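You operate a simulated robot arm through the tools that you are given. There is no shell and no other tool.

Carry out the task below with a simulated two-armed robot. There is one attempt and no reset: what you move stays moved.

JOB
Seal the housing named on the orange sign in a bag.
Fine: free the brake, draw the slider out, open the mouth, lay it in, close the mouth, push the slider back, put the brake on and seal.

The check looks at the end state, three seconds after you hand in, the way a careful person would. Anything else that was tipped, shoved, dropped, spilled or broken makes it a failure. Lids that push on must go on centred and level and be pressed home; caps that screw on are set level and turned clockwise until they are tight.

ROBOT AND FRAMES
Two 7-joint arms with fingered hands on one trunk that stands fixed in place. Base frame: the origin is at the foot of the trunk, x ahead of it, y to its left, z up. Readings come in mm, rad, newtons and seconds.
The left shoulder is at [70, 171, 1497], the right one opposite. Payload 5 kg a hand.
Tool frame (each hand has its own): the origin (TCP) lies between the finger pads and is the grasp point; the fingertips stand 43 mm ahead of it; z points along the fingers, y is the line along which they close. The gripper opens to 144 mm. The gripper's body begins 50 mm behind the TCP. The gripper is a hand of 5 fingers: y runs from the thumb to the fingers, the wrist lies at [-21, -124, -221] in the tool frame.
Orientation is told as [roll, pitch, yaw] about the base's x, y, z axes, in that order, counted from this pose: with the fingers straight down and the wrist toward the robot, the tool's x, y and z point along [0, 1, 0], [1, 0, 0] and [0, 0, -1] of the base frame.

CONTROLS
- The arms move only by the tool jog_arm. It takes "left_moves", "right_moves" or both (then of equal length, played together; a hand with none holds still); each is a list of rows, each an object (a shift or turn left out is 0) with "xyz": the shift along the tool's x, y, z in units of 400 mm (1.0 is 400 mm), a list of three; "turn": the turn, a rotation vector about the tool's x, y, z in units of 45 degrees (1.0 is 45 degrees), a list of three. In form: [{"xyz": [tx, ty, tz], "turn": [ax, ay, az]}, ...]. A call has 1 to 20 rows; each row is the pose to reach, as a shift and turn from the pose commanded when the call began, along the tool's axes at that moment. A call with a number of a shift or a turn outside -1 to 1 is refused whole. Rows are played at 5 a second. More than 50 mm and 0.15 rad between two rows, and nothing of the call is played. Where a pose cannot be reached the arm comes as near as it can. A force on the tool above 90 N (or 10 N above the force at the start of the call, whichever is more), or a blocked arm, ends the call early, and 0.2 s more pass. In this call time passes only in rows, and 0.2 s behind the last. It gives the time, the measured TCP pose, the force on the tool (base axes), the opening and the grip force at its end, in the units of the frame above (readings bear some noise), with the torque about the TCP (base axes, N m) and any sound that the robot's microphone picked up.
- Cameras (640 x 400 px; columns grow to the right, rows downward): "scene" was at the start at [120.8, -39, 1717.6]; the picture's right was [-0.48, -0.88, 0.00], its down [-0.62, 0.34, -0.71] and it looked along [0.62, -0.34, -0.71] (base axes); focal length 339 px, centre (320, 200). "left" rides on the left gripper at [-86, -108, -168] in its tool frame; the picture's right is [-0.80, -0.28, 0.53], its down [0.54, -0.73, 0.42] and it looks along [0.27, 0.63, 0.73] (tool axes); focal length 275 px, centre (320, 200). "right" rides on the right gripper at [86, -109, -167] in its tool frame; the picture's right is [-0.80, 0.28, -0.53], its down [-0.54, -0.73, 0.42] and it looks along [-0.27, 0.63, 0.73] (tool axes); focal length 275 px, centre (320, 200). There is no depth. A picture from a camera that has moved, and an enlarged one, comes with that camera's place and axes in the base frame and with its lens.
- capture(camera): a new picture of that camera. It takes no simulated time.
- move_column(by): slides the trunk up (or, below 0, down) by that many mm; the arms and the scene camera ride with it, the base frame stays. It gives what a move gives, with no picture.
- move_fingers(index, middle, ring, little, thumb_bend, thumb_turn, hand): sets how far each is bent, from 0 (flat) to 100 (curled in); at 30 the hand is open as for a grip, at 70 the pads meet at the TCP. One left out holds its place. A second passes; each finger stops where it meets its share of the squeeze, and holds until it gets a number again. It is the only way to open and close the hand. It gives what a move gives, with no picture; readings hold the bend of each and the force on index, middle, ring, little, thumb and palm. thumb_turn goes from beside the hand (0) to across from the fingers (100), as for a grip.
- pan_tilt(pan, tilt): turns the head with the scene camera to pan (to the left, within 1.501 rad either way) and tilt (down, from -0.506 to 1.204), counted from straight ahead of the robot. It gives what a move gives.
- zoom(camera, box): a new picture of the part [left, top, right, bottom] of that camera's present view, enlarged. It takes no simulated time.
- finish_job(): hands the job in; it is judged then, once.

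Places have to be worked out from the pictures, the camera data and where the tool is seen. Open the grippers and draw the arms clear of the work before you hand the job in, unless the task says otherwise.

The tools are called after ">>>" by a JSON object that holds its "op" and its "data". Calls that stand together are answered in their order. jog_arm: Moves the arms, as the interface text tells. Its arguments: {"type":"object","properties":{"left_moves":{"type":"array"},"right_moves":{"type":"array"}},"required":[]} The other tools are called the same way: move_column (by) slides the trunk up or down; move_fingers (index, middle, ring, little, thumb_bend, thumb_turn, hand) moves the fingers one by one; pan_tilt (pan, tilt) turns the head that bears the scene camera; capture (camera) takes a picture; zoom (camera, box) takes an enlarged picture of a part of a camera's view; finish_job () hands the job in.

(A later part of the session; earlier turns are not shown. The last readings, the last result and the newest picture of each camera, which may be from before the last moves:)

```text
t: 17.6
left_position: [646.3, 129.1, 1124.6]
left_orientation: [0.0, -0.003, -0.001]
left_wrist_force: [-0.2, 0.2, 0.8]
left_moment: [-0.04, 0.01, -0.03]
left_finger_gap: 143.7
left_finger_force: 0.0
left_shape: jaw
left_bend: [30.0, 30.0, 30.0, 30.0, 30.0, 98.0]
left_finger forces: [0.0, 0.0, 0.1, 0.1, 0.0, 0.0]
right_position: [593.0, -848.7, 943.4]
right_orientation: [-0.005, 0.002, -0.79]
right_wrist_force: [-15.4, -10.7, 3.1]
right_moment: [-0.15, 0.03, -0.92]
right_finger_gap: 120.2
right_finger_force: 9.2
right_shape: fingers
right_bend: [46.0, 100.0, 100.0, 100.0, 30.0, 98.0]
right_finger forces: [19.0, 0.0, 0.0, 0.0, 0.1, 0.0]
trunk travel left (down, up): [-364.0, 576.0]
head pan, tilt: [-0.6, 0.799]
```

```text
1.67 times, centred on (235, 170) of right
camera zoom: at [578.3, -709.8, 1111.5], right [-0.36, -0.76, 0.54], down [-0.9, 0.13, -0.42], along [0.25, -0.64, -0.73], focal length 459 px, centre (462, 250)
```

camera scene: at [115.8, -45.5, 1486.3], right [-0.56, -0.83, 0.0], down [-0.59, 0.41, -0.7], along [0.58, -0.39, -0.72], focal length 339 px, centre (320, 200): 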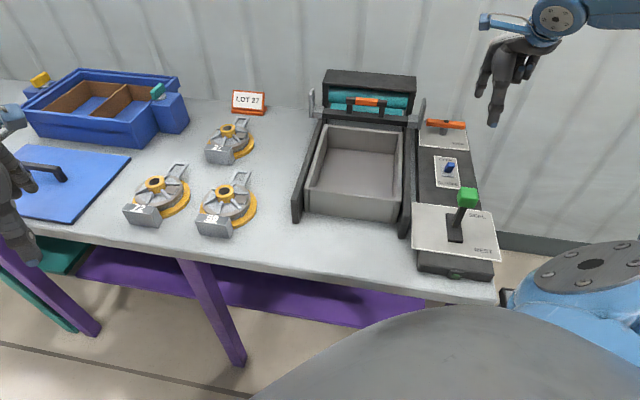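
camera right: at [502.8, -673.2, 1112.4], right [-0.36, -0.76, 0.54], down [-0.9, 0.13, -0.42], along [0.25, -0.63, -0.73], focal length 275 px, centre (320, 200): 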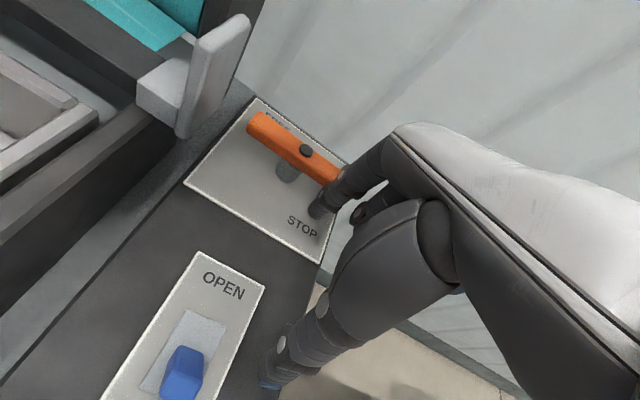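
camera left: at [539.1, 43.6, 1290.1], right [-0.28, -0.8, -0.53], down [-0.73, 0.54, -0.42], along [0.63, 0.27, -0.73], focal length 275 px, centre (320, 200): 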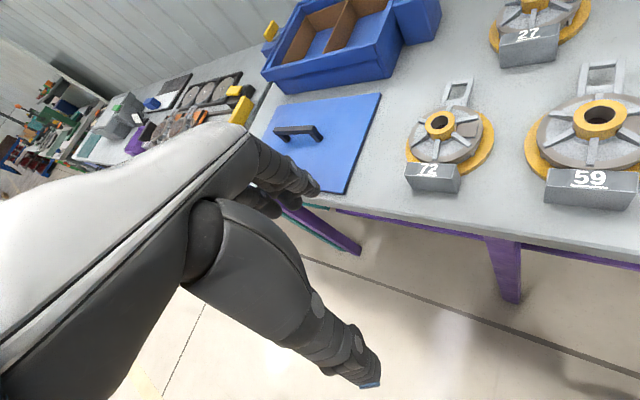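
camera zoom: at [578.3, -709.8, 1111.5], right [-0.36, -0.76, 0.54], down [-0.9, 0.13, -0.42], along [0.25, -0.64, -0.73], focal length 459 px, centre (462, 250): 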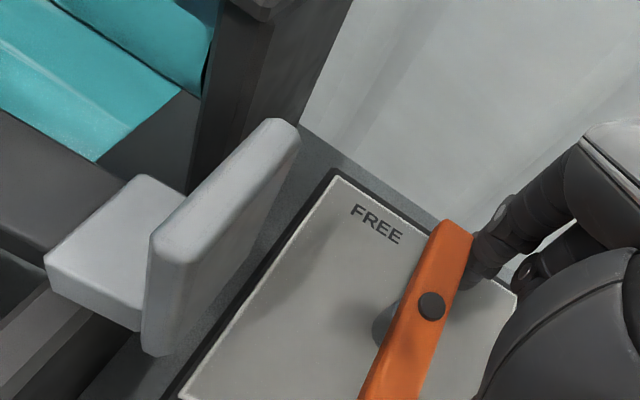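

The brake bar now lies along the slide direction against its stop, by FREE. I'll back the finger away, raise it, and open the hand partway for the slider handle.

>>> {"op": "jog_arm", "data": {"right_moves": [{"xyz": [-0.05, -0.01, 0]}, {"xyz": [-0.09, -0.02, -0.03]}, {"xyz": [-0.09, -0.03, -0.13]}, {"xyz": [-0.09, -0.05, -0.25]}, {"xyz": [-0.09, -0.1, -0.36]}, {"xyz": [-0.05, -0.18, -0.45]}, {"xyz": [0.03, -0.25, -0.45]}, {"xyz": [0.13, -0.3, -0.45]}, {"xyz": [0.24, -0.3, -0.45]}, {"xyz": [0.35, -0.3, -0.45]}, {"xyz": [0.46, -0.3, -0.45]}, {"xyz": [0.57, -0.3, -0.45]}, {"xyz": [0.65, -0.3, -0.45]}]}}

>>> {"op": "move_fingers", "data": {"hand": "right", "index": 55, "middle": 55, "ring": 55, "little": 55, "thumb_bend": 50}}

>>> {"op": "capture", "data": {"camera": "right"}}

>>> {"op": "zoom", "data": {"camera": "scene", "box": [290, 20, 480, 160]}}

```text
refused: row 6 steps farther than a row can; nothing moved
```

```text
t: 18.6
left_position: [647.4, 127.2, 1123.5]
left_orientation: [0.001, -0.003, -0.002]
left_wrist_force: [-0.2, -0.2, -1.2]
left_moment: [0.02, -0.03, -0.01]
left_finger_gap: 143.6
left_finger_force: 0.0
left_shape: jaw
left_bend: [30.0, 30.0, 30.0, 30.0, 30.0, 98.0]
left_finger forces: [0.1, 0.1, 0.0, 0.0, 0.0, 0.0]
right_position: [592.8, -847.8, 943.5]
right_orientation: [0.001, 0.0, -0.789]
right_wrist_force: [-14.4, -27.7, 6.9]
right_moment: [-0.32, -0.12, -1.21]
right_finger_gap: 81.1
right_finger_force: 14.7
right_shape: fingers
right_bend: [49.0, 55.0, 55.0, 55.0, 49.0, 98.0]
right_finger forces: [25.9, 0.9, 0.0, 0.1, 3.5, 0.0]
trunk travel left (down, up): [-364.0, 576.0]
head pan, tilt: [-0.6, 0.799]
```

```text
taken
camera right: at [578.5, -710.4, 1111.8], right [-0.36, -0.76, 0.53], down [-0.9, 0.13, -0.42], along [0.25, -0.63, -0.73], focal length 275 px, centre (320, 200)
```

right: 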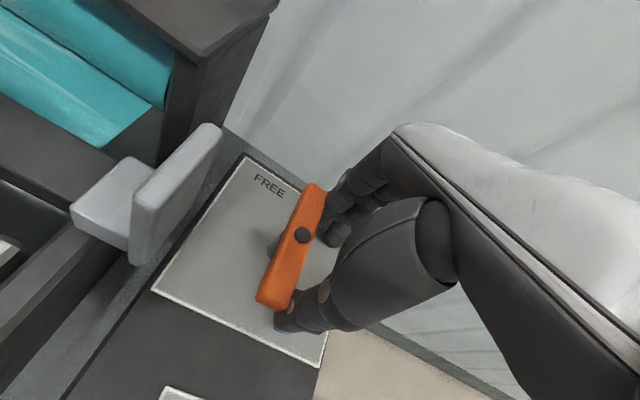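

```text
2.86 times, centred on (385, 90) of scene
camera zoom: at [113.4, -48.0, 1486.5], right [-0.57, -0.82, 0.0], down [-0.59, 0.41, -0.7], along [0.58, -0.39, -0.72], focal length 968 px, centre (134, 514)
```

zoom: 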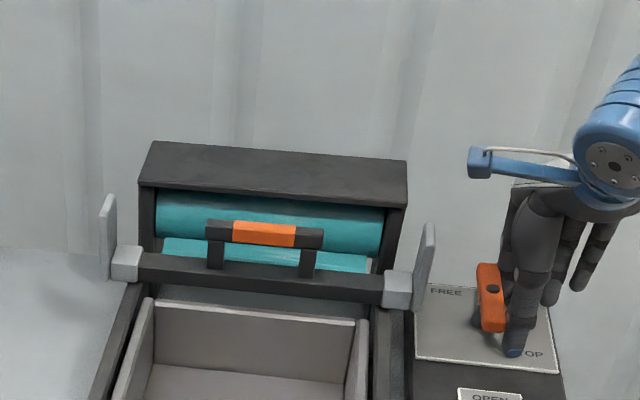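

The jog was refused because one step was too long, and the fingers closed in place; the bar did not move. I'll withdraw to the right and up with shorter steps, ending in front of and above the slider handle.

>>> {"op": "jog_arm", "data": {"right_moves": [{"xyz": [-0.05, -0.01, 0]}, {"xyz": [-0.09, -0.02, -0.03]}, {"xyz": [-0.09, -0.03, -0.13]}, {"xyz": [-0.09, -0.05, -0.24]}, {"xyz": [-0.09, -0.09, -0.34]}, {"xyz": [-0.05, -0.15, -0.42]}, {"xyz": [0.03, -0.22, -0.45]}, {"xyz": [0.12, -0.28, -0.45]}, {"xyz": [0.23, -0.3, -0.45]}, {"xyz": [0.34, -0.3, -0.45]}, {"xyz": [0.45, -0.3, -0.45]}, {"xyz": [0.56, -0.3, -0.45]}, {"xyz": [0.65, -0.3, -0.45]}]}}

>>> {"op": "capture", "data": {"camera": "right"}}

>>> {"op": "zoom", "data": {"camera": "scene", "box": [290, 20, 480, 160]}}

```text
t: 21.4
left_position: [651.4, 129.8, 1120.8]
left_orientation: [-0.002, 0.002, -0.001]
left_wrist_force: [0.9, 0.6, -0.2]
left_moment: [-0.03, 0.05, -0.06]
left_finger_gap: 143.8
left_finger_force: 0.1
left_shape: jaw
left_bend: [30.0, 30.0, 30.0, 30.0, 30.0, 98.0]
left_finger forces: [0.0, 0.0, 0.0, 0.0, 0.0, 0.0]
right_position: [695.5, -578.6, 1124.2]
right_orientation: [-0.005, 0.003, -0.79]
right_wrist_force: [1.0, -0.3, -0.5]
right_moment: [-0.03, 0.02, -0.01]
right_finger_gap: 69.6
right_finger_force: 0.1
right_shape: fingers
right_bend: [55.0, 55.0, 55.0, 55.0, 50.0, 97.0]
right_finger forces: [0.0, 0.0, 0.0, 0.1, 0.0, 0.0]
trunk travel left (down, up): [-364.0, 576.0]
head pan, tilt: [-0.6, 0.799]
```

```text
taken
camera right: at [682.3, -439.7, 1292.4], right [-0.36, -0.76, 0.54], down [-0.9, 0.13, -0.42], along [0.25, -0.63, -0.73], focal length 275 px, centre (320, 200)
```

right: 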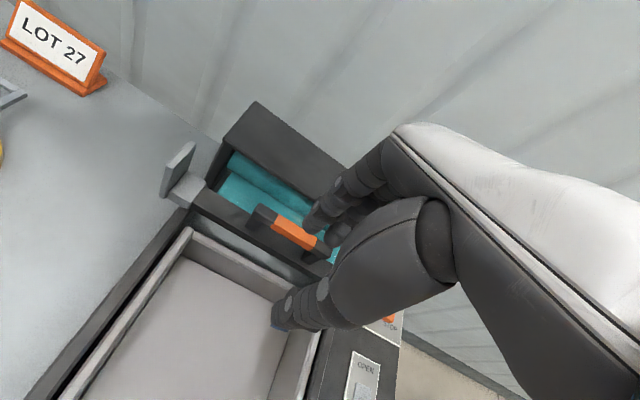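

```text
2.86 times, centred on (385, 90) of scene
camera zoom: at [118.9, -43.5, 1486.2], right [-0.57, -0.82, 0.0], down [-0.59, 0.4, -0.7], along [0.57, -0.4, -0.72], focal length 968 px, centre (134, 514)
```

zoom: 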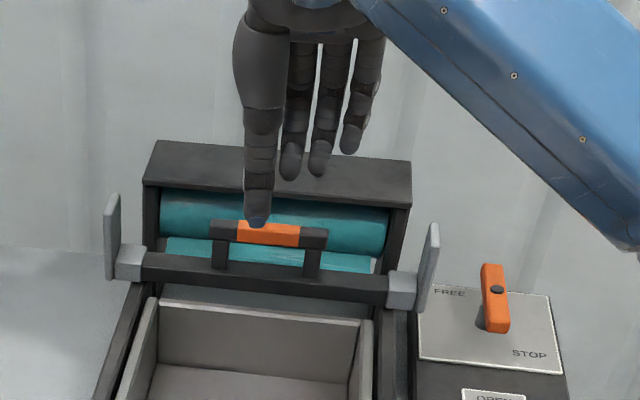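

Brake reads FREE. I'll zoom in with the right camera to see the gap behind the handle before reaching down.

>>> {"op": "zoom", "data": {"camera": "right", "box": [150, 90, 390, 290]}}

```text
2.00 times, centred on (270, 190) of right
camera zoom: at [682.3, -439.7, 1292.4], right [-0.36, -0.76, 0.54], down [-0.9, 0.13, -0.42], along [0.25, -0.63, -0.73], focal length 551 px, centre (420, 220)
```

zoom: 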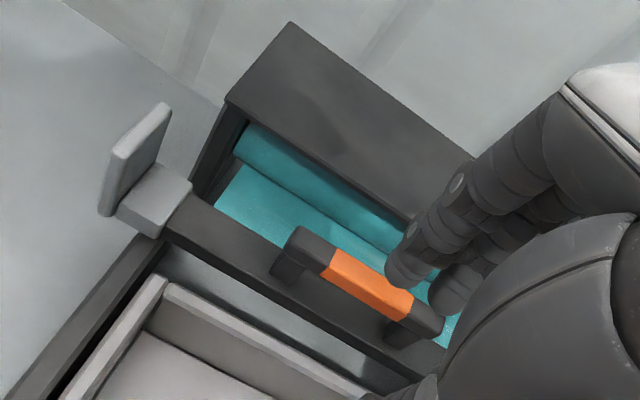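

The handle top is at about d 969, z 1010, with roughly 30 mm to the hood behind it. I'll straighten the four fingers so they hang vertically and can hook behind the handle.

>>> {"op": "move_fingers", "data": {"hand": "right", "index": 47, "middle": 47, "ring": 47, "little": 47, "thumb_bend": 40}}

>>> {"op": "jog_arm", "data": {"right_moves": [{"xyz": [0.02, 0.05, 0]}, {"xyz": [0.038, 0.103, 0.03]}, {"xyz": [0.038, 0.103, 0.06]}]}}

>>> {"op": "zoom", "data": {"camera": "right", "box": [150, 90, 390, 290]}}

>>> {"op": "zoom", "data": {"camera": "scene", "box": [290, 20, 480, 160]}}

>>> {"op": "capture", "data": {"camera": "left"}}

```text
t: 22.4
left_position: [648.9, 130.3, 1122.7]
left_orientation: [0.001, -0.001, -0.001]
left_wrist_force: [-0.8, -0.7, 0.5]
left_moment: [-0.01, -0.01, 0.02]
left_finger_gap: 143.6
left_finger_force: 0.1
left_shape: jaw
left_bend: [30.0, 30.0, 30.0, 30.0, 30.0, 98.0]
left_finger forces: [0.1, 0.0, 0.0, 0.1, 0.1, 0.1]
right_position: [694.6, -578.9, 1123.9]
right_orientation: [-0.003, 0.002, -0.787]
right_wrist_force: [0.5, -0.1, 0.6]
right_moment: [-0.04, 0.01, 0.0]
right_finger_gap: 101.4
right_finger_force: 0.1
right_shape: fingers
right_bend: [47.0, 47.0, 47.0, 47.0, 40.0, 97.0]
right_finger forces: [0.0, 0.0, 0.1, 0.1, 0.1, 0.0]
trunk travel left (down, up): [-364.0, 576.0]
head pan, tilt: [-0.6, 0.799]
```

```text
t: 23.2
left_position: [648.7, 130.1, 1122.8]
left_orientation: [0.0, 0.001, 0.001]
left_wrist_force: [-0.2, -0.2, 0.4]
left_moment: [0.05, -0.03, 0.02]
left_finger_gap: 143.6
left_finger_force: 0.1
left_shape: jaw
left_bend: [30.0, 30.0, 30.0, 30.0, 30.0, 98.0]
left_finger forces: [0.0, 0.1, 0.1, 0.1, 0.0, 0.0]
right_position: [734.4, -598.1, 1099.0]
right_orientation: [-0.002, 0.003, -0.787]
right_wrist_force: [-0.4, 0.1, 0.9]
right_moment: [0.05, -0.04, 0.0]
right_finger_gap: 101.6
right_finger_force: 0.0
right_shape: fingers
right_bend: [47.0, 47.0, 47.0, 47.0, 40.0, 97.0]
right_finger forces: [0.1, 0.1, 0.0, 0.1, 0.1, 0.0]
trunk travel left (down, up): [-364.0, 576.0]
head pan, tilt: [-0.6, 0.799]
```

```text
2.00 times, centred on (270, 190) of right
camera zoom: at [719.2, -459.5, 1267.0], right [-0.36, -0.76, 0.54], down [-0.9, 0.13, -0.42], along [0.25, -0.63, -0.73], focal length 551 px, centre (420, 220)
```

zoom: 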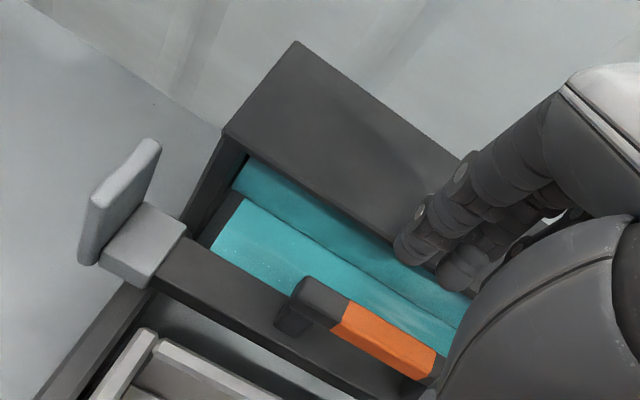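

```text
2.86 times, centred on (385, 90) of scene
camera zoom: at [115.1, -45.5, 1486.4], right [-0.57, -0.83, 0.0], down [-0.59, 0.41, -0.7], along [0.58, -0.39, -0.72], focal length 968 px, centre (134, 514)
```

zoom: 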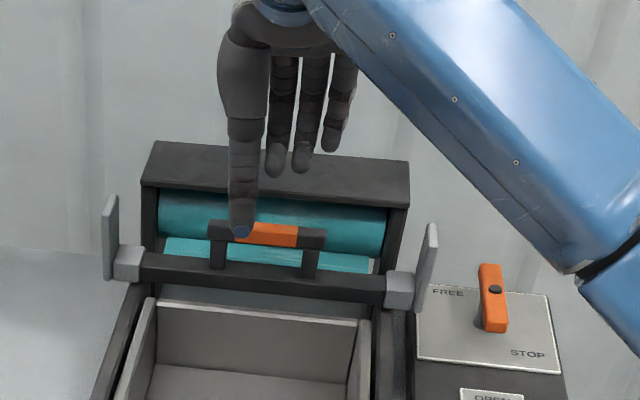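

```text
taken
camera left: at [538.6, 43.3, 1290.3], right [-0.28, -0.8, -0.53], down [-0.73, 0.54, -0.42], along [0.63, 0.27, -0.73], focal length 275 px, centre (320, 200)
```

left: 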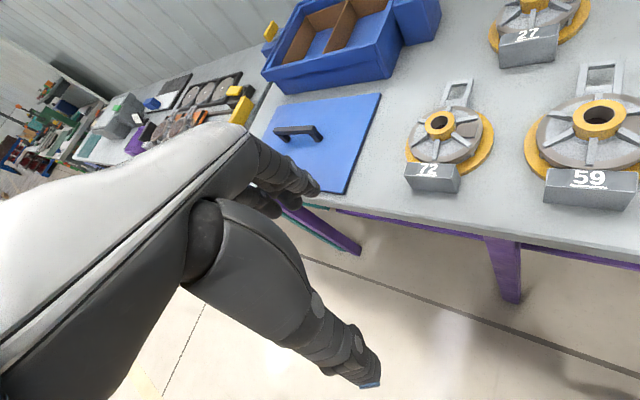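

Handle spans d 961–979 and the hood front is near d 1014; the fingers hang near d 990. I'll shift 6 mm farther and lower until the tips are just above handle height, then recheck.

>>> {"op": "jog_arm", "data": {"right_moves": [{"xyz": [0, 0.015, 0.03]}, {"xyz": [0, 0.015, 0.07]}, {"xyz": [0, 0.015, 0.1]}]}}

>>> {"op": "zoom", "data": {"camera": "right", "box": [150, 110, 390, 310]}}

>>> {"op": "zoom", "data": {"camera": "scene", "box": [310, 40, 430, 140]}}

```text
t: 24.0
left_position: [650.1, 130.0, 1122.2]
left_orientation: [-0.001, -0.001, 0.0]
left_wrist_force: [0.5, 0.9, 0.2]
left_moment: [0.03, 0.01, -0.02]
left_finger_gap: 143.7
left_finger_force: 0.0
left_shape: jaw
left_bend: [30.0, 30.0, 30.0, 30.0, 30.0, 98.0]
left_finger forces: [0.0, 0.0, 0.1, 0.0, 0.0, 0.0]
right_position: [739.2, -599.1, 1056.7]
right_orientation: [-0.005, 0.003, -0.787]
right_wrist_force: [0.3, 0.3, -0.2]
right_moment: [0.02, 0.04, 0.0]
right_finger_gap: 101.4
right_finger_force: 0.2
right_shape: fingers
right_bend: [47.0, 47.0, 47.0, 47.0, 40.0, 97.0]
right_finger forces: [0.1, 0.1, 0.0, 0.0, 0.1, 0.0]
trunk travel left (down, up): [-364.0, 576.0]
head pan, tilt: [-0.6, 0.799]
```

```text
2.00 times, centred on (270, 210) of right
camera zoom: at [724.5, -462.1, 1225.3], right [-0.36, -0.76, 0.54], down [-0.9, 0.13, -0.42], along [0.25, -0.63, -0.73], focal length 551 px, centre (420, 180)
```

zoom: 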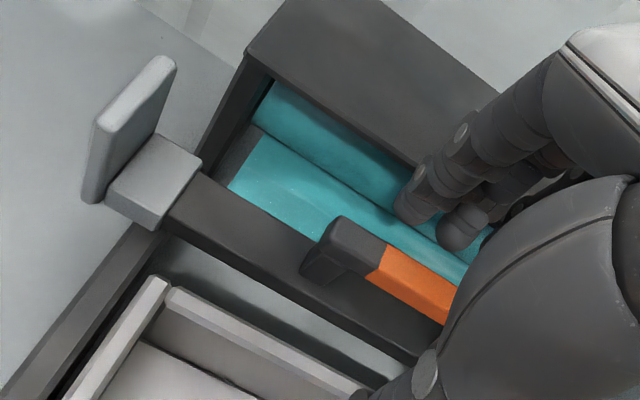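

```text
4.00 times, centred on (370, 90) of scene
camera zoom: at [116.3, -45.3, 1486.3], right [-0.56, -0.83, 0.0], down [-0.59, 0.41, -0.7], along [0.57, -0.39, -0.72], focal length 1356 px, centre (120, 640)
```

zoom: 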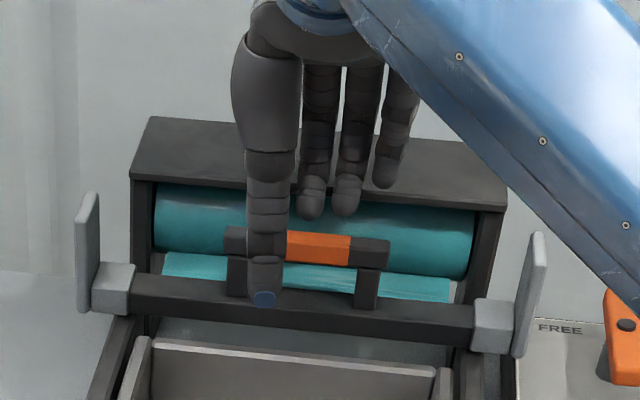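

The fingers are between handle and hood with clearance. I'll lower the last 25 mm in small steps.

>>> {"op": "jog_arm", "data": {"right_moves": [{"xyz": [0, 0.0, 0.02]}, {"xyz": [0, 0.0, 0.04]}, {"xyz": [0, 0.0, 0.062]}]}}

>>> {"op": "zoom", "data": {"camera": "right", "box": [150, 130, 390, 330]}}

>>> {"op": "zoom", "data": {"camera": "scene", "box": [310, 40, 430, 140]}}

```text
t: 24.8
left_position: [648.7, 130.7, 1122.9]
left_orientation: [0.0, 0.0, 0.002]
left_wrist_force: [0.1, 0.5, 0.0]
left_moment: [-0.01, 0.03, 0.02]
left_finger_gap: 144.0
left_finger_force: 0.1
left_shape: jaw
left_bend: [30.0, 30.0, 30.0, 30.0, 30.0, 98.0]
left_finger forces: [0.0, 0.1, 0.1, 0.0, 0.1, 0.0]
right_position: [738.5, -599.2, 1032.9]
right_orientation: [-0.001, 0.001, -0.786]
right_wrist_force: [0.4, 0.1, 0.0]
right_moment: [0.0, 0.04, -0.01]
right_finger_gap: 101.5
right_finger_force: 0.1
right_shape: fingers
right_bend: [47.0, 47.0, 47.0, 47.0, 40.0, 97.0]
right_finger forces: [0.1, 0.0, 0.0, 0.2, 0.0, 0.0]
trunk travel left (down, up): [-364.0, 576.0]
head pan, tilt: [-0.6, 0.799]
```

```text
2.00 times, centred on (270, 230) of right
camera zoom: at [724.7, -461.4, 1201.4], right [-0.36, -0.76, 0.54], down [-0.9, 0.13, -0.42], along [0.25, -0.63, -0.73], focal length 551 px, centre (420, 140)
```

zoom: 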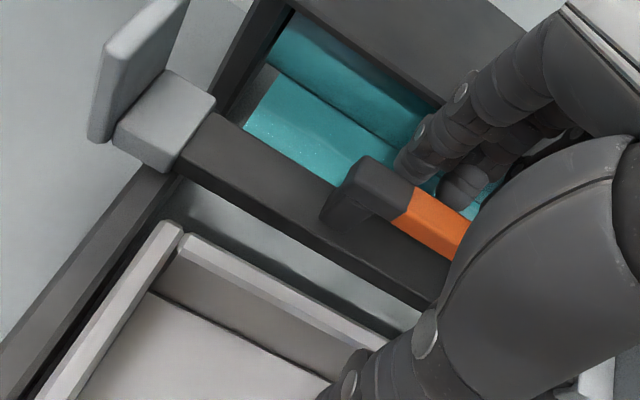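

```text
4.00 times, centred on (370, 90) of scene
camera zoom: at [116.1, -45.3, 1486.3], right [-0.56, -0.83, 0.0], down [-0.59, 0.41, -0.7], along [0.57, -0.39, -0.72], focal length 1356 px, centre (120, 640)
```

zoom: 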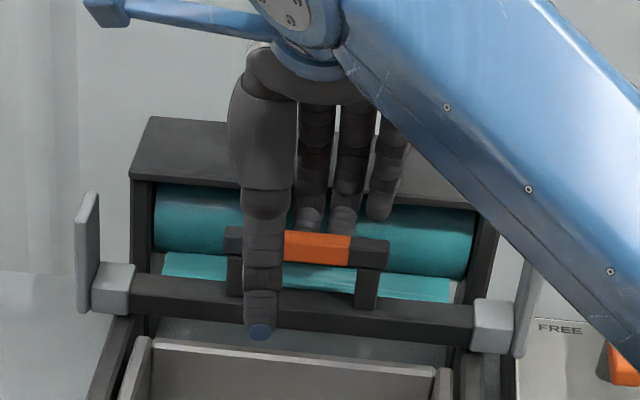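

The four fingers are behind the handle and the thumb is in front. I'll pull outward 40 mm and watch the force.

>>> {"op": "jog_arm", "data": {"right_moves": [{"xyz": [0, -0.02, 0]}, {"xyz": [0, -0.04, 0]}, {"xyz": [0, -0.06, 0]}, {"xyz": [0, -0.08, 0]}, {"xyz": [0, -0.1, 0]}]}}

>>> {"op": "capture", "data": {"camera": "scene"}}

>>> {"op": "zoom", "data": {"camera": "right", "box": [100, 80, 390, 330]}}

```text
t: 26.0
left_position: [649.5, 130.1, 1122.5]
left_orientation: [0.0, -0.002, -0.001]
left_wrist_force: [-0.6, -0.2, -0.3]
left_moment: [0.03, 0.01, -0.02]
left_finger_gap: 143.7
left_finger_force: 0.0
left_shape: jaw
left_bend: [30.0, 30.0, 30.0, 30.0, 30.0, 98.0]
left_finger forces: [0.0, 0.0, 0.0, 0.0, 0.0, 0.0]
right_position: [710.8, -569.8, 1033.8]
right_orientation: [-0.004, 0.002, -0.788]
right_wrist_force: [0.7, -0.1, 0.0]
right_moment: [-0.01, 0.01, -0.01]
right_finger_gap: 102.3
right_finger_force: 0.5
right_shape: fingers
right_bend: [47.0, 47.0, 47.0, 47.0, 40.0, 97.0]
right_finger forces: [0.5, 0.3, 0.1, 0.1, 0.0, 0.1]
trunk travel left (down, up): [-364.0, 576.0]
head pan, tilt: [-0.6, 0.799]
```

```text
taken
camera scene: at [115.8, -45.0, 1486.3], right [-0.56, -0.83, 0.0], down [-0.59, 0.41, -0.7], along [0.58, -0.39, -0.72], focal length 339 px, centre (320, 200)
```

scene: 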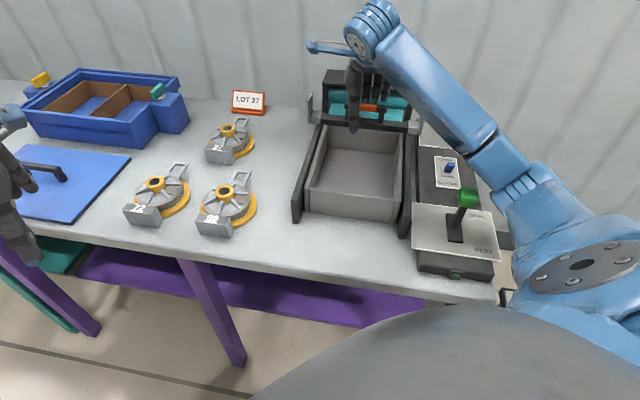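

```text
1.60 times, centred on (245, 205) of right
camera zoom: at [695.9, -432.3, 1202.7], right [-0.36, -0.76, 0.54], down [-0.9, 0.13, -0.42], along [0.25, -0.63, -0.73], focal length 440 px, centre (440, 192)
```

zoom: 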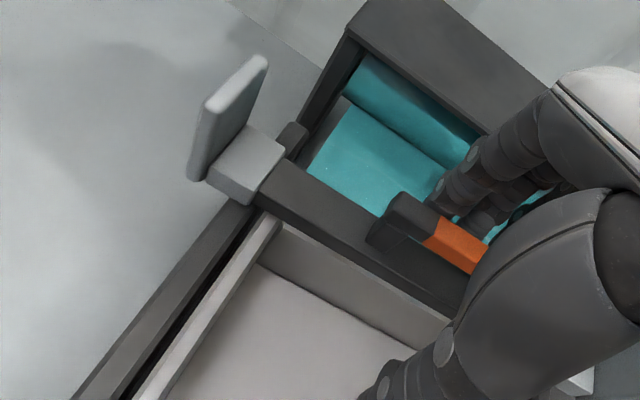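

The slider is free and follows with almost no force, and teal film is coming off the roll. I'll keep drawing it out another 200 mm.

>>> {"op": "jog_arm", "data": {"right_moves": [{"xyz": [0, -0.05, 0]}, {"xyz": [0, -0.1, 0]}, {"xyz": [0, -0.15, 0]}, {"xyz": [0, -0.2, 0]}, {"xyz": [0, -0.25, 0]}, {"xyz": [0, -0.3, 0]}, {"xyz": [0, -0.35, 0]}, {"xyz": [0, -0.4, 0]}, {"xyz": [0, -0.45, 0]}, {"xyz": [0, -0.5, 0]}]}}

>>> {"op": "capture", "data": {"camera": "scene"}}

>>> {"op": "capture", "data": {"camera": "right"}}

```text
t: 28.2
left_position: [646.7, 131.4, 1121.3]
left_orientation: [-0.003, 0.001, 0.001]
left_wrist_force: [-0.9, 0.3, 1.2]
left_moment: [-0.02, -0.03, 0.02]
left_finger_gap: 144.0
left_finger_force: 0.0
left_shape: jaw
left_bend: [30.0, 30.0, 30.0, 30.0, 30.0, 98.0]
left_finger forces: [0.0, 0.0, 0.0, 0.1, 0.0, 0.1]
right_position: [567.6, -426.8, 1036.2]
right_orientation: [-0.003, 0.002, -0.787]
right_wrist_force: [-0.4, -0.4, -0.1]
right_moment: [-0.03, -0.02, 0.0]
right_finger_gap: 101.9
right_finger_force: 0.5
right_shape: fingers
right_bend: [47.0, 47.0, 47.0, 47.0, 40.0, 97.0]
right_finger forces: [0.1, 0.0, 0.0, 0.0, 0.0, 0.0]
trunk travel left (down, up): [-364.0, 576.0]
head pan, tilt: [-0.6, 0.799]
```

```text
taken
camera scene: at [114.7, -44.2, 1486.4], right [-0.56, -0.83, 0.0], down [-0.59, 0.4, -0.7], along [0.58, -0.39, -0.72], focal length 339 px, centre (320, 200)
```

scene: 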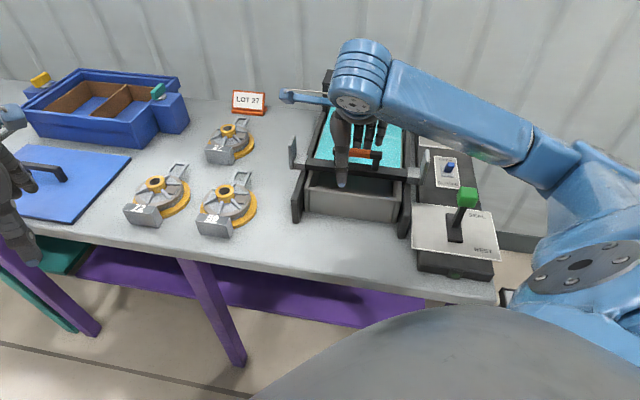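

```text
taken
camera right: at [554.5, -289.3, 1204.9], right [-0.36, -0.76, 0.54], down [-0.9, 0.13, -0.42], along [0.25, -0.63, -0.73], focal length 275 px, centre (320, 200)
```

right: 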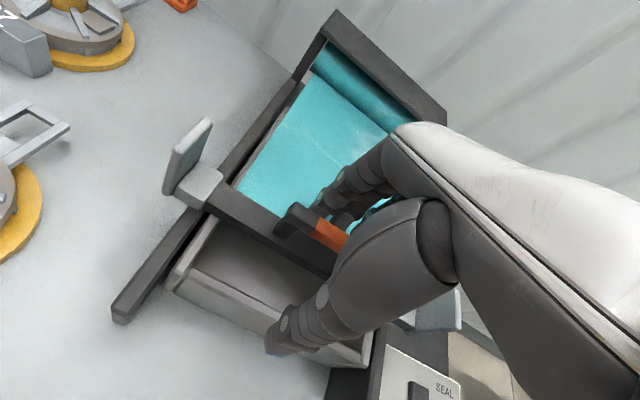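

The film is being drawn across the tray. I'll pull on in 10 mm steps to find the outer stop.

>>> {"op": "jog_arm", "data": {"right_moves": [{"xyz": [0, -0.025, 0]}, {"xyz": [0, -0.05, 0]}, {"xyz": [0, -0.075, 0]}, {"xyz": [0, -0.1, 0]}]}}

>>> {"op": "capture", "data": {"camera": "right"}}

>>> {"op": "zoom", "data": {"camera": "scene", "box": [270, 50, 470, 240]}}

```text
t: 29.2
left_position: [649.2, 130.7, 1123.4]
left_orientation: [0.0, -0.001, 0.0]
left_wrist_force: [0.5, 0.3, -0.2]
left_moment: [0.02, 0.02, -0.01]
left_finger_gap: 144.0
left_finger_force: 0.1
left_shape: jaw
left_bend: [30.0, 30.0, 30.0, 30.0, 30.0, 98.0]
left_finger forces: [0.0, 0.0, 0.1, 0.1, 0.0, 0.0]
right_position: [540.7, -400.5, 1037.0]
right_orientation: [-0.002, 0.001, -0.787]
right_wrist_force: [0.7, -0.3, 0.2]
right_moment: [-0.05, -0.04, 0.0]
right_finger_gap: 102.3
right_finger_force: 0.0
right_shape: fingers
right_bend: [47.0, 47.0, 47.0, 47.0, 40.0, 97.0]
right_finger forces: [0.5, 0.3, 0.1, 0.0, 0.0, 0.1]
trunk travel left (down, up): [-364.0, 576.0]
head pan, tilt: [-0.6, 0.799]
```

```text
taken
camera right: at [526.1, -262.6, 1204.3], right [-0.36, -0.76, 0.54], down [-0.9, 0.13, -0.42], along [0.25, -0.63, -0.73], focal length 275 px, centre (320, 200)
```

right: 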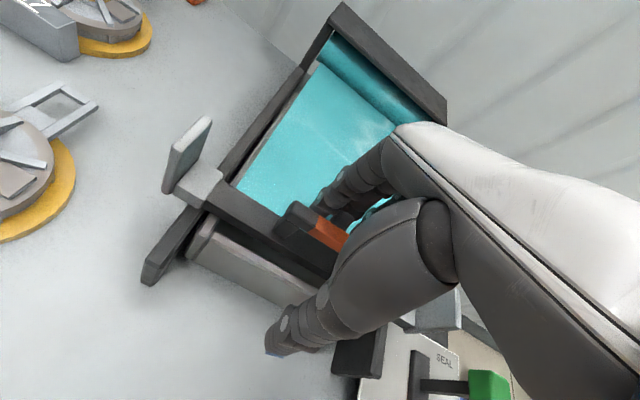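

```text
2.11 times, centred on (370, 145) of scene
camera zoom: at [115.6, -44.8, 1486.3], right [-0.56, -0.83, 0.0], down [-0.59, 0.4, -0.7], along [0.58, -0.39, -0.72], focal length 714 px, centre (215, 316)
```

zoom: 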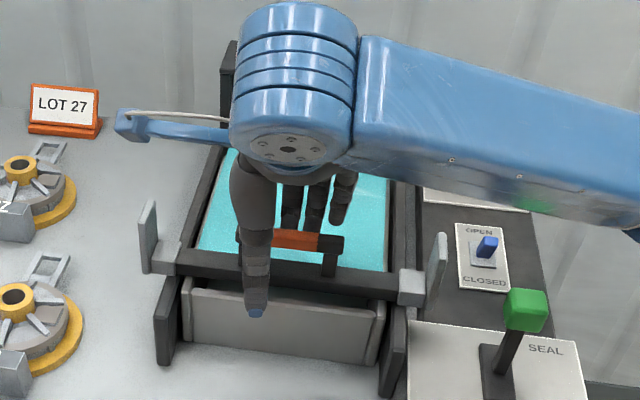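

Still nearly no resistance, and the bar is close to the rail ends. I'll continue in small steps.

>>> {"op": "jog_arm", "data": {"right_moves": [{"xyz": [0, -0.02, 0]}, {"xyz": [0, -0.04, 0]}, {"xyz": [0, -0.06, 0]}]}}

>>> {"op": "capture", "data": {"camera": "right"}}

>>> {"op": "zoom", "data": {"camera": "scene", "box": [270, 50, 470, 240]}}

```text
t: 30.0
left_position: [649.3, 130.3, 1122.7]
left_orientation: [0.0, 0.0, 0.0]
left_wrist_force: [-0.6, 0.8, 0.2]
left_moment: [0.02, -0.05, 0.03]
left_finger_gap: 143.9
left_finger_force: 0.1
left_shape: jaw
left_bend: [30.0, 30.0, 30.0, 30.0, 30.0, 98.0]
left_finger forces: [0.0, 0.1, 0.0, 0.1, 0.1, 0.0]
right_position: [524.8, -385.0, 1034.5]
right_orientation: [-0.003, 0.002, -0.786]
right_wrist_force: [0.7, -0.8, 0.1]
right_moment: [-0.07, 0.0, 0.01]
right_finger_gap: 102.6
right_finger_force: 0.2
right_shape: fingers
right_bend: [47.0, 47.0, 47.0, 47.0, 40.0, 97.0]
right_finger forces: [0.5, 0.4, 0.1, 0.0, 0.1, 0.0]
trunk travel left (down, up): [-364.0, 576.0]
head pan, tilt: [-0.6, 0.799]
```

```text
taken
camera right: at [509.9, -246.1, 1202.2], right [-0.36, -0.76, 0.54], down [-0.9, 0.13, -0.42], along [0.25, -0.63, -0.73], focal length 275 px, centre (320, 200)
```

right: 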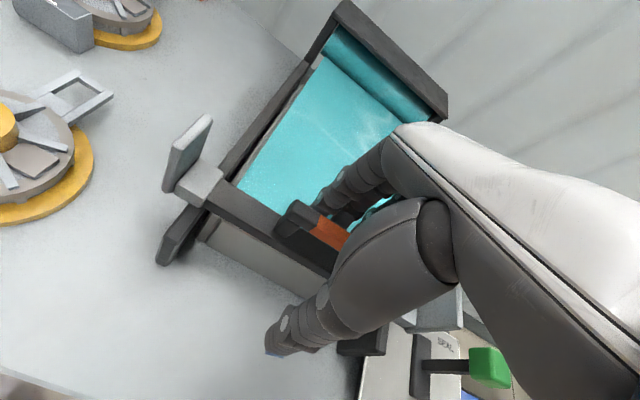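

```text
2.11 times, centred on (370, 145) of scene
camera zoom: at [116.0, -45.1, 1486.3], right [-0.56, -0.83, 0.0], down [-0.59, 0.41, -0.7], along [0.57, -0.39, -0.72], focal length 714 px, centre (215, 316)
```

zoom: 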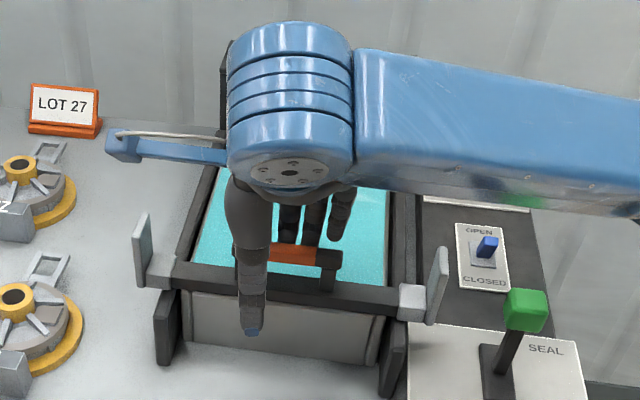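

No stop yet. Next 24 mm in small steps.

>>> {"op": "jog_arm", "data": {"right_moves": [{"xyz": [0, -0.015, 0]}, {"xyz": [0, -0.03, 0]}, {"xyz": [0, -0.045, 0]}, {"xyz": [0, -0.06, 0]}]}}

>>> {"op": "capture", "data": {"camera": "right"}}

>>> {"op": "zoom", "data": {"camera": "scene", "box": [270, 50, 470, 240]}}

```text
t: 31.0
left_position: [647.9, 130.1, 1122.3]
left_orientation: [-0.001, 0.0, 0.001]
left_wrist_force: [-0.3, 0.1, 0.5]
left_moment: [0.03, -0.03, -0.02]
left_finger_gap: 143.9
left_finger_force: 0.0
left_shape: jaw
left_bend: [30.0, 30.0, 30.0, 30.0, 30.0, 98.0]
left_finger forces: [0.0, 0.0, 0.0, 0.0, 0.0, 0.1]
right_position: [517.1, -368.1, 1035.2]
right_orientation: [-0.004, 0.003, -0.788]
right_wrist_force: [0.7, 0.1, -0.3]
right_moment: [-0.03, -0.03, 0.01]
right_finger_gap: 102.6
right_finger_force: 0.1
right_shape: fingers
right_bend: [47.0, 47.0, 47.0, 47.0, 40.0, 97.0]
right_finger forces: [0.5, 0.4, 0.1, 0.0, 0.0, 0.0]
right hand out of reach, approached as far as the arm can: row 3, 4
trunk travel left (down, up): [-364.0, 576.0]
head pan, tilt: [-0.6, 0.799]
```

```text
taken
camera right: at [503.4, -230.3, 1203.3], right [-0.36, -0.76, 0.54], down [-0.9, 0.13, -0.42], along [0.25, -0.63, -0.73], focal length 275 px, centre (320, 200)
```

right: 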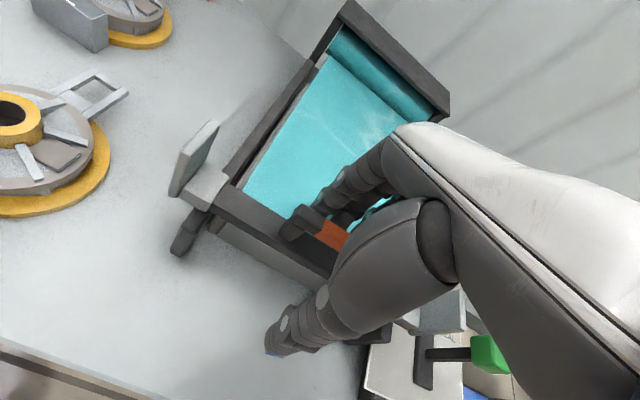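

```text
2.11 times, centred on (370, 145) of scene
camera zoom: at [116.1, -45.1, 1486.3], right [-0.56, -0.83, 0.0], down [-0.59, 0.41, -0.7], along [0.57, -0.39, -0.72], focal length 714 px, centre (215, 316)
```

zoom: 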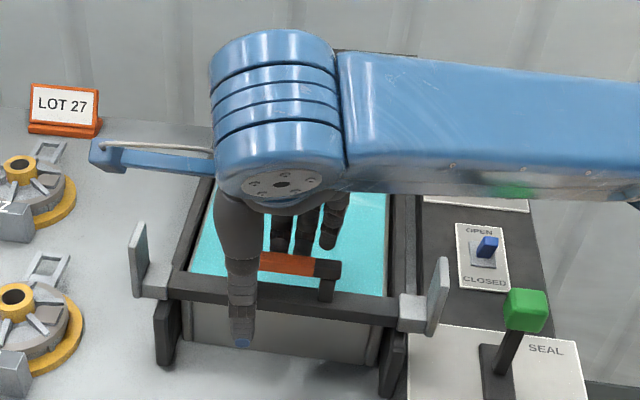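

The arm is at its near limit with no stop felt yet. Curling the fingers will draw the handle further toward the palm, so I'll do that gently.

>>> {"op": "move_fingers", "data": {"hand": "right", "index": 57, "middle": 57, "ring": 57, "little": 57}}

>>> {"op": "capture", "data": {"camera": "right"}}

>>> {"op": "zoom", "data": {"camera": "scene", "box": [270, 50, 470, 240]}}

```text
t: 32.0
left_position: [650.9, 128.4, 1122.5]
left_orientation: [0.002, 0.001, -0.001]
left_wrist_force: [0.2, 0.0, -0.7]
left_moment: [-0.03, -0.01, -0.02]
left_finger_gap: 143.5
left_finger_force: 0.0
left_shape: jaw
left_bend: [30.0, 30.0, 30.0, 30.0, 30.0, 98.0]
left_finger forces: [0.0, 0.1, 0.0, 0.0, 0.0, 0.1]
right_position: [519.0, -370.5, 1034.0]
right_orientation: [-0.004, 0.004, -0.788]
right_wrist_force: [18.1, -16.5, 8.0]
right_moment: [-0.95, -0.74, 0.4]
right_finger_gap: 95.6
right_finger_force: 11.5
right_shape: fingers
right_bend: [50.0, 52.0, 51.0, 56.0, 40.0, 97.0]
right_finger forces: [8.0, 8.5, 7.8, 0.0, 0.0, 0.0]
trunk travel left (down, up): [-364.0, 576.0]
head pan, tilt: [-0.6, 0.799]
```

```text
taken
camera right: at [505.0, -232.0, 1202.9], right [-0.36, -0.76, 0.54], down [-0.9, 0.13, -0.42], along [0.25, -0.63, -0.73], focal length 275 px, centre (320, 200)
```

right: 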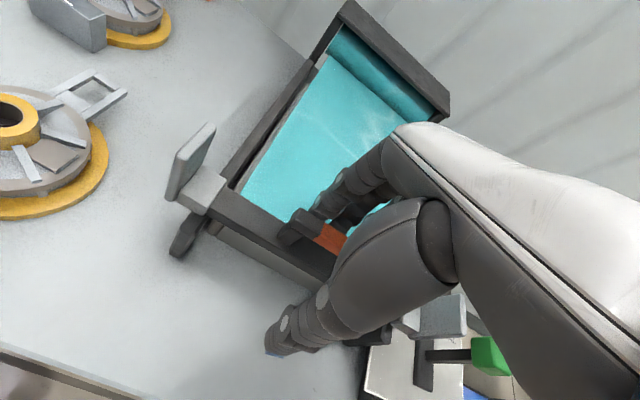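

```text
2.11 times, centred on (370, 145) of scene
camera zoom: at [117.6, -46.8, 1486.2], right [-0.56, -0.83, 0.0], down [-0.59, 0.41, -0.7], along [0.57, -0.39, -0.72], focal length 714 px, centre (215, 316)
```

zoom: 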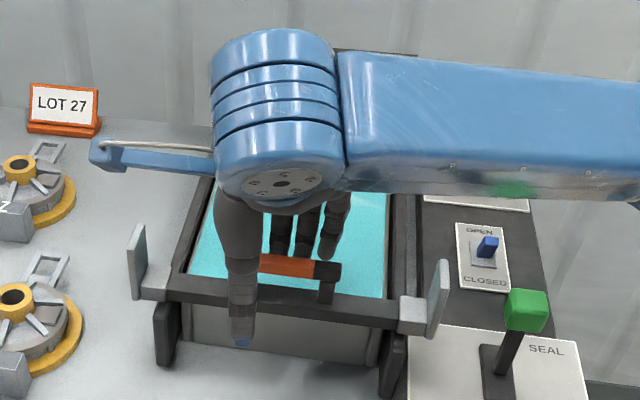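

The fingers met resistance totalling about 24 N, so the slider is at its outer stop. I'll release the handle by uncurling the fingers, then back off and up.

>>> {"op": "move_fingers", "data": {"hand": "right", "index": 44, "middle": 44, "ring": 44, "little": 44}}

>>> {"op": "jog_arm", "data": {"right_moves": [{"xyz": [0, 0.015, -0.05]}, {"xyz": [0, 0.015, -0.15]}, {"xyz": [0, 0.015, -0.25]}, {"xyz": [0, 0.06, -0.3]}, {"xyz": [0, 0.12, -0.3]}, {"xyz": [0, 0.2, -0.3]}, {"xyz": [0, 0.3, -0.3]}]}}

>>> {"op": "capture", "data": {"camera": "right"}}

>>> {"op": "capture", "data": {"camera": "scene"}}

```text
t: 33.0
left_position: [649.4, 130.2, 1121.9]
left_orientation: [0.0, 0.001, 0.0]
left_wrist_force: [0.1, 0.0, -1.9]
left_moment: [-0.02, -0.01, 0.04]
left_finger_gap: 144.0
left_finger_force: 0.1
left_shape: jaw
left_bend: [30.0, 30.0, 30.0, 30.0, 30.0, 98.0]
left_finger forces: [0.0, 0.0, 0.1, 0.0, 0.0, 0.0]
right_position: [517.6, -368.0, 1034.3]
right_orientation: [-0.001, 0.004, -0.788]
right_wrist_force: [-0.6, -0.2, -0.8]
right_moment: [-0.01, 0.01, -0.01]
right_finger_gap: 106.5
right_finger_force: 0.1
right_shape: fingers
right_bend: [44.0, 44.0, 44.0, 44.0, 40.0, 97.0]
right_finger forces: [0.0, 0.1, 0.1, 0.1, 0.0, 0.1]
trunk travel left (down, up): [-364.0, 576.0]
head pan, tilt: [-0.6, 0.799]
```

```text
t: 34.6
left_position: [649.6, 129.4, 1122.9]
left_orientation: [0.001, 0.001, 0.0]
left_wrist_force: [0.3, 0.8, 0.0]
left_moment: [0.01, 0.02, -0.01]
left_finger_gap: 143.8
left_finger_force: 0.0
left_shape: jaw
left_bend: [30.0, 30.0, 30.0, 30.0, 30.0, 98.0]
left_finger forces: [0.0, 0.0, 0.0, 0.0, 0.1, 0.0]
right_position: [603.0, -454.8, 1153.3]
right_orientation: [-0.004, 0.005, -0.787]
right_wrist_force: [0.1, 0.1, 0.0]
right_moment: [0.05, 0.04, -0.02]
right_finger_gap: 107.0
right_finger_force: 0.0
right_shape: fingers
right_bend: [44.0, 44.0, 44.0, 44.0, 40.0, 97.0]
right_finger forces: [0.1, 0.1, 0.1, 0.1, 0.0, 0.1]
trunk travel left (down, up): [-364.0, 576.0]
head pan, tilt: [-0.6, 0.799]
```

```text
taken
camera right: at [588.9, -316.4, 1322.8], right [-0.36, -0.76, 0.54], down [-0.9, 0.13, -0.42], along [0.25, -0.63, -0.73], focal length 275 px, centre (320, 200)
```

right: 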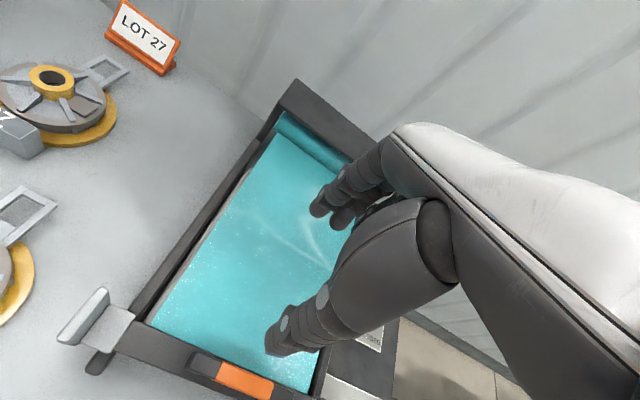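

```text
taken
camera scene: at [116.9, -46.2, 1486.2], right [-0.56, -0.83, 0.0], down [-0.59, 0.41, -0.7], along [0.57, -0.39, -0.72], focal length 339 px, centre (320, 200)
```

scene: 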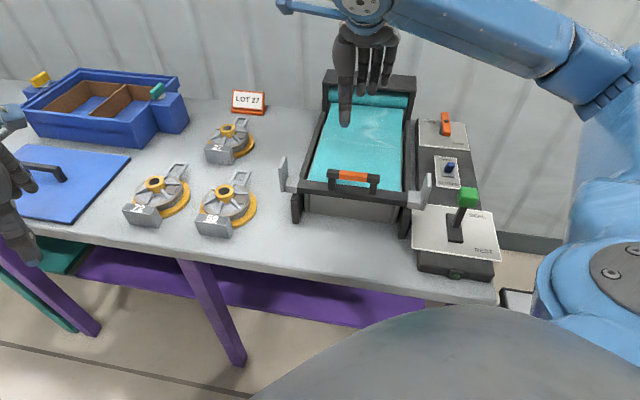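

The film is now fully drawn over the tray. Next is the mouth switch: I'll point the index finger, move over the panel and tilt the hand about 30° so the thumb stays clear of the green lever.

>>> {"op": "move_fingers", "data": {"hand": "right", "index": 45, "middle": 100, "ring": 100, "little": 100, "thumb_bend": 30}}

>>> {"op": "jog_arm", "data": {"right_moves": [{"xyz": [-0.1, 0.01, 0], "turn": [0.095, 0, 0]}, {"xyz": [-0.2, 0.02, 0], "turn": [0.19, 0, 0]}, {"xyz": [-0.3, 0.03, 0], "turn": [0.285, 0, 0]}, {"xyz": [-0.4, 0.04, 0], "turn": [0.38, 0, 0]}, {"xyz": [-0.5, 0.05, 0], "turn": [0.475, 0, 0]}, {"xyz": [-0.6, 0.055, 0], "turn": [0.57, 0, 0]}, {"xyz": [-0.6875, 0.055, 0], "turn": [0.667, 0, 0]}]}}

>>> {"op": "capture", "data": {"camera": "right"}}

>>> {"op": "capture", "data": {"camera": "scene"}}

```text
t: 35.6
left_position: [648.4, 130.5, 1121.1]
left_orientation: [0.001, 0.0, -0.001]
left_wrist_force: [0.7, 0.4, -0.2]
left_moment: [-0.02, 0.0, 0.01]
left_finger_gap: 143.7
left_finger_force: 0.0
left_shape: jaw
left_bend: [30.0, 30.0, 30.0, 30.0, 30.0, 98.0]
left_finger forces: [0.0, 0.1, 0.0, 0.1, 0.0, 0.0]
right_position: [602.9, -452.9, 1155.0]
right_orientation: [-0.005, 0.003, -0.789]
right_wrist_force: [-0.3, -0.7, -0.1]
right_moment: [0.02, -0.03, -0.01]
right_finger_gap: 123.3
right_finger_force: 0.0
right_shape: fingers
right_bend: [45.0, 100.0, 100.0, 100.0, 30.0, 97.0]
right_finger forces: [0.0, 0.0, 0.0, 0.1, 0.0, 0.0]
trunk travel left (down, up): [-364.0, 576.0]
head pan, tilt: [-0.6, 0.799]
```

```text
t: 37.2
left_position: [647.4, 129.6, 1123.7]
left_orientation: [-0.001, -0.002, 0.0]
left_wrist_force: [-0.6, -0.5, 0.8]
left_moment: [0.06, -0.01, 0.0]
left_finger_gap: 143.7
left_finger_force: 0.1
left_shape: jaw
left_bend: [30.0, 30.0, 30.0, 30.0, 30.0, 98.0]
left_finger forces: [0.0, 0.1, 0.0, 0.0, 0.1, 0.1]
right_position: [420.8, -663.9, 1154.9]
right_orientation: [-0.003, 0.527, -0.787]
right_wrist_force: [0.3, 0.3, -0.4]
right_moment: [0.02, 0.01, 0.01]
right_finger_gap: 123.1
right_finger_force: 0.1
right_shape: fingers
right_bend: [45.0, 100.0, 100.0, 100.0, 30.0, 98.0]
right_finger forces: [0.1, 0.1, 0.1, 0.1, 0.1, 0.1]
trunk travel left (down, up): [-364.0, 576.0]
head pan, tilt: [-0.6, 0.799]
```

```text
taken
camera right: at [476.7, -595.4, 1354.9], right [-0.2, -0.93, 0.32], down [-0.98, 0.21, 0.0], along [-0.07, -0.31, -0.95], focal length 275 px, centre (320, 200)
```

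right: 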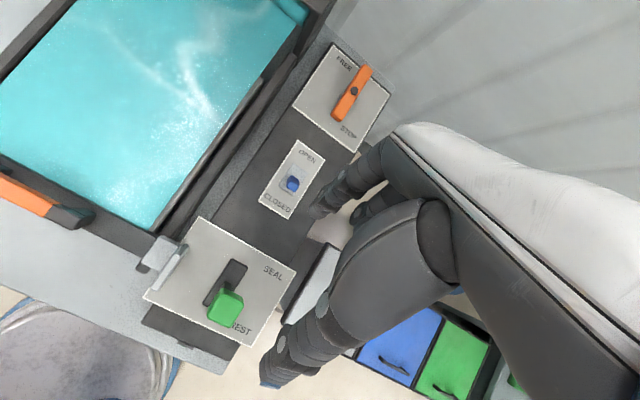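

```text
taken
camera scene: at [115.1, -46.1, 1486.3], right [-0.56, -0.83, 0.0], down [-0.59, 0.41, -0.7], along [0.58, -0.39, -0.72], focal length 339 px, centre (320, 200)
```

scene: 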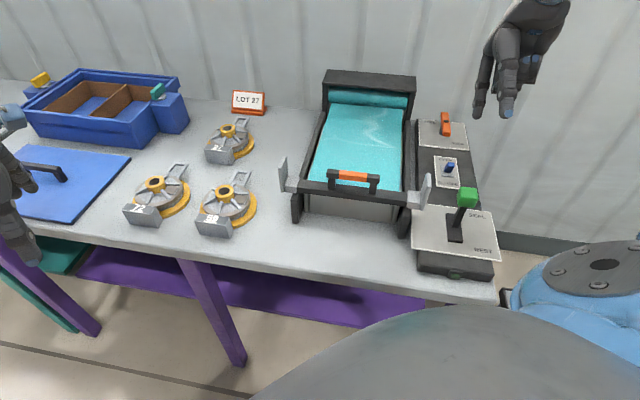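

This near-vertical view of the controls is useful, so I'll zoom in on the toggle and lever.

>>> {"op": "zoom", "data": {"camera": "right", "box": [130, 130, 340, 370]}}

>>> {"op": "zoom", "data": {"camera": "right", "box": [250, 130, 340, 225]}}

```text
1.67 times, centred on (235, 250) of right
camera zoom: at [476.7, -595.4, 1354.9], right [-0.2, -0.93, 0.32], down [-0.98, 0.21, 0.0], along [-0.07, -0.31, -0.95], focal length 459 px, centre (462, 117)
```

zoom: 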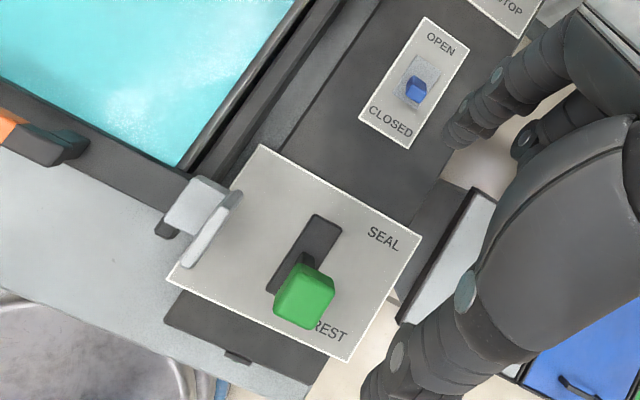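

```text
4.21 times, centred on (295, 178) of right
camera zoom: at [476.7, -595.4, 1354.9], right [-0.2, -0.93, 0.32], down [-0.98, 0.21, 0.0], along [-0.07, -0.31, -0.95], focal length 1159 px, centre (425, 295)
```

zoom: 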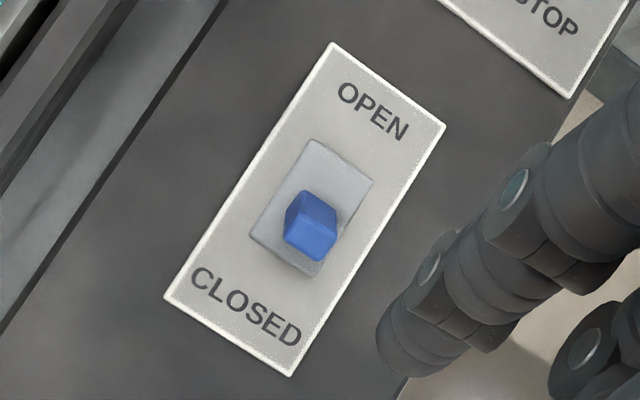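

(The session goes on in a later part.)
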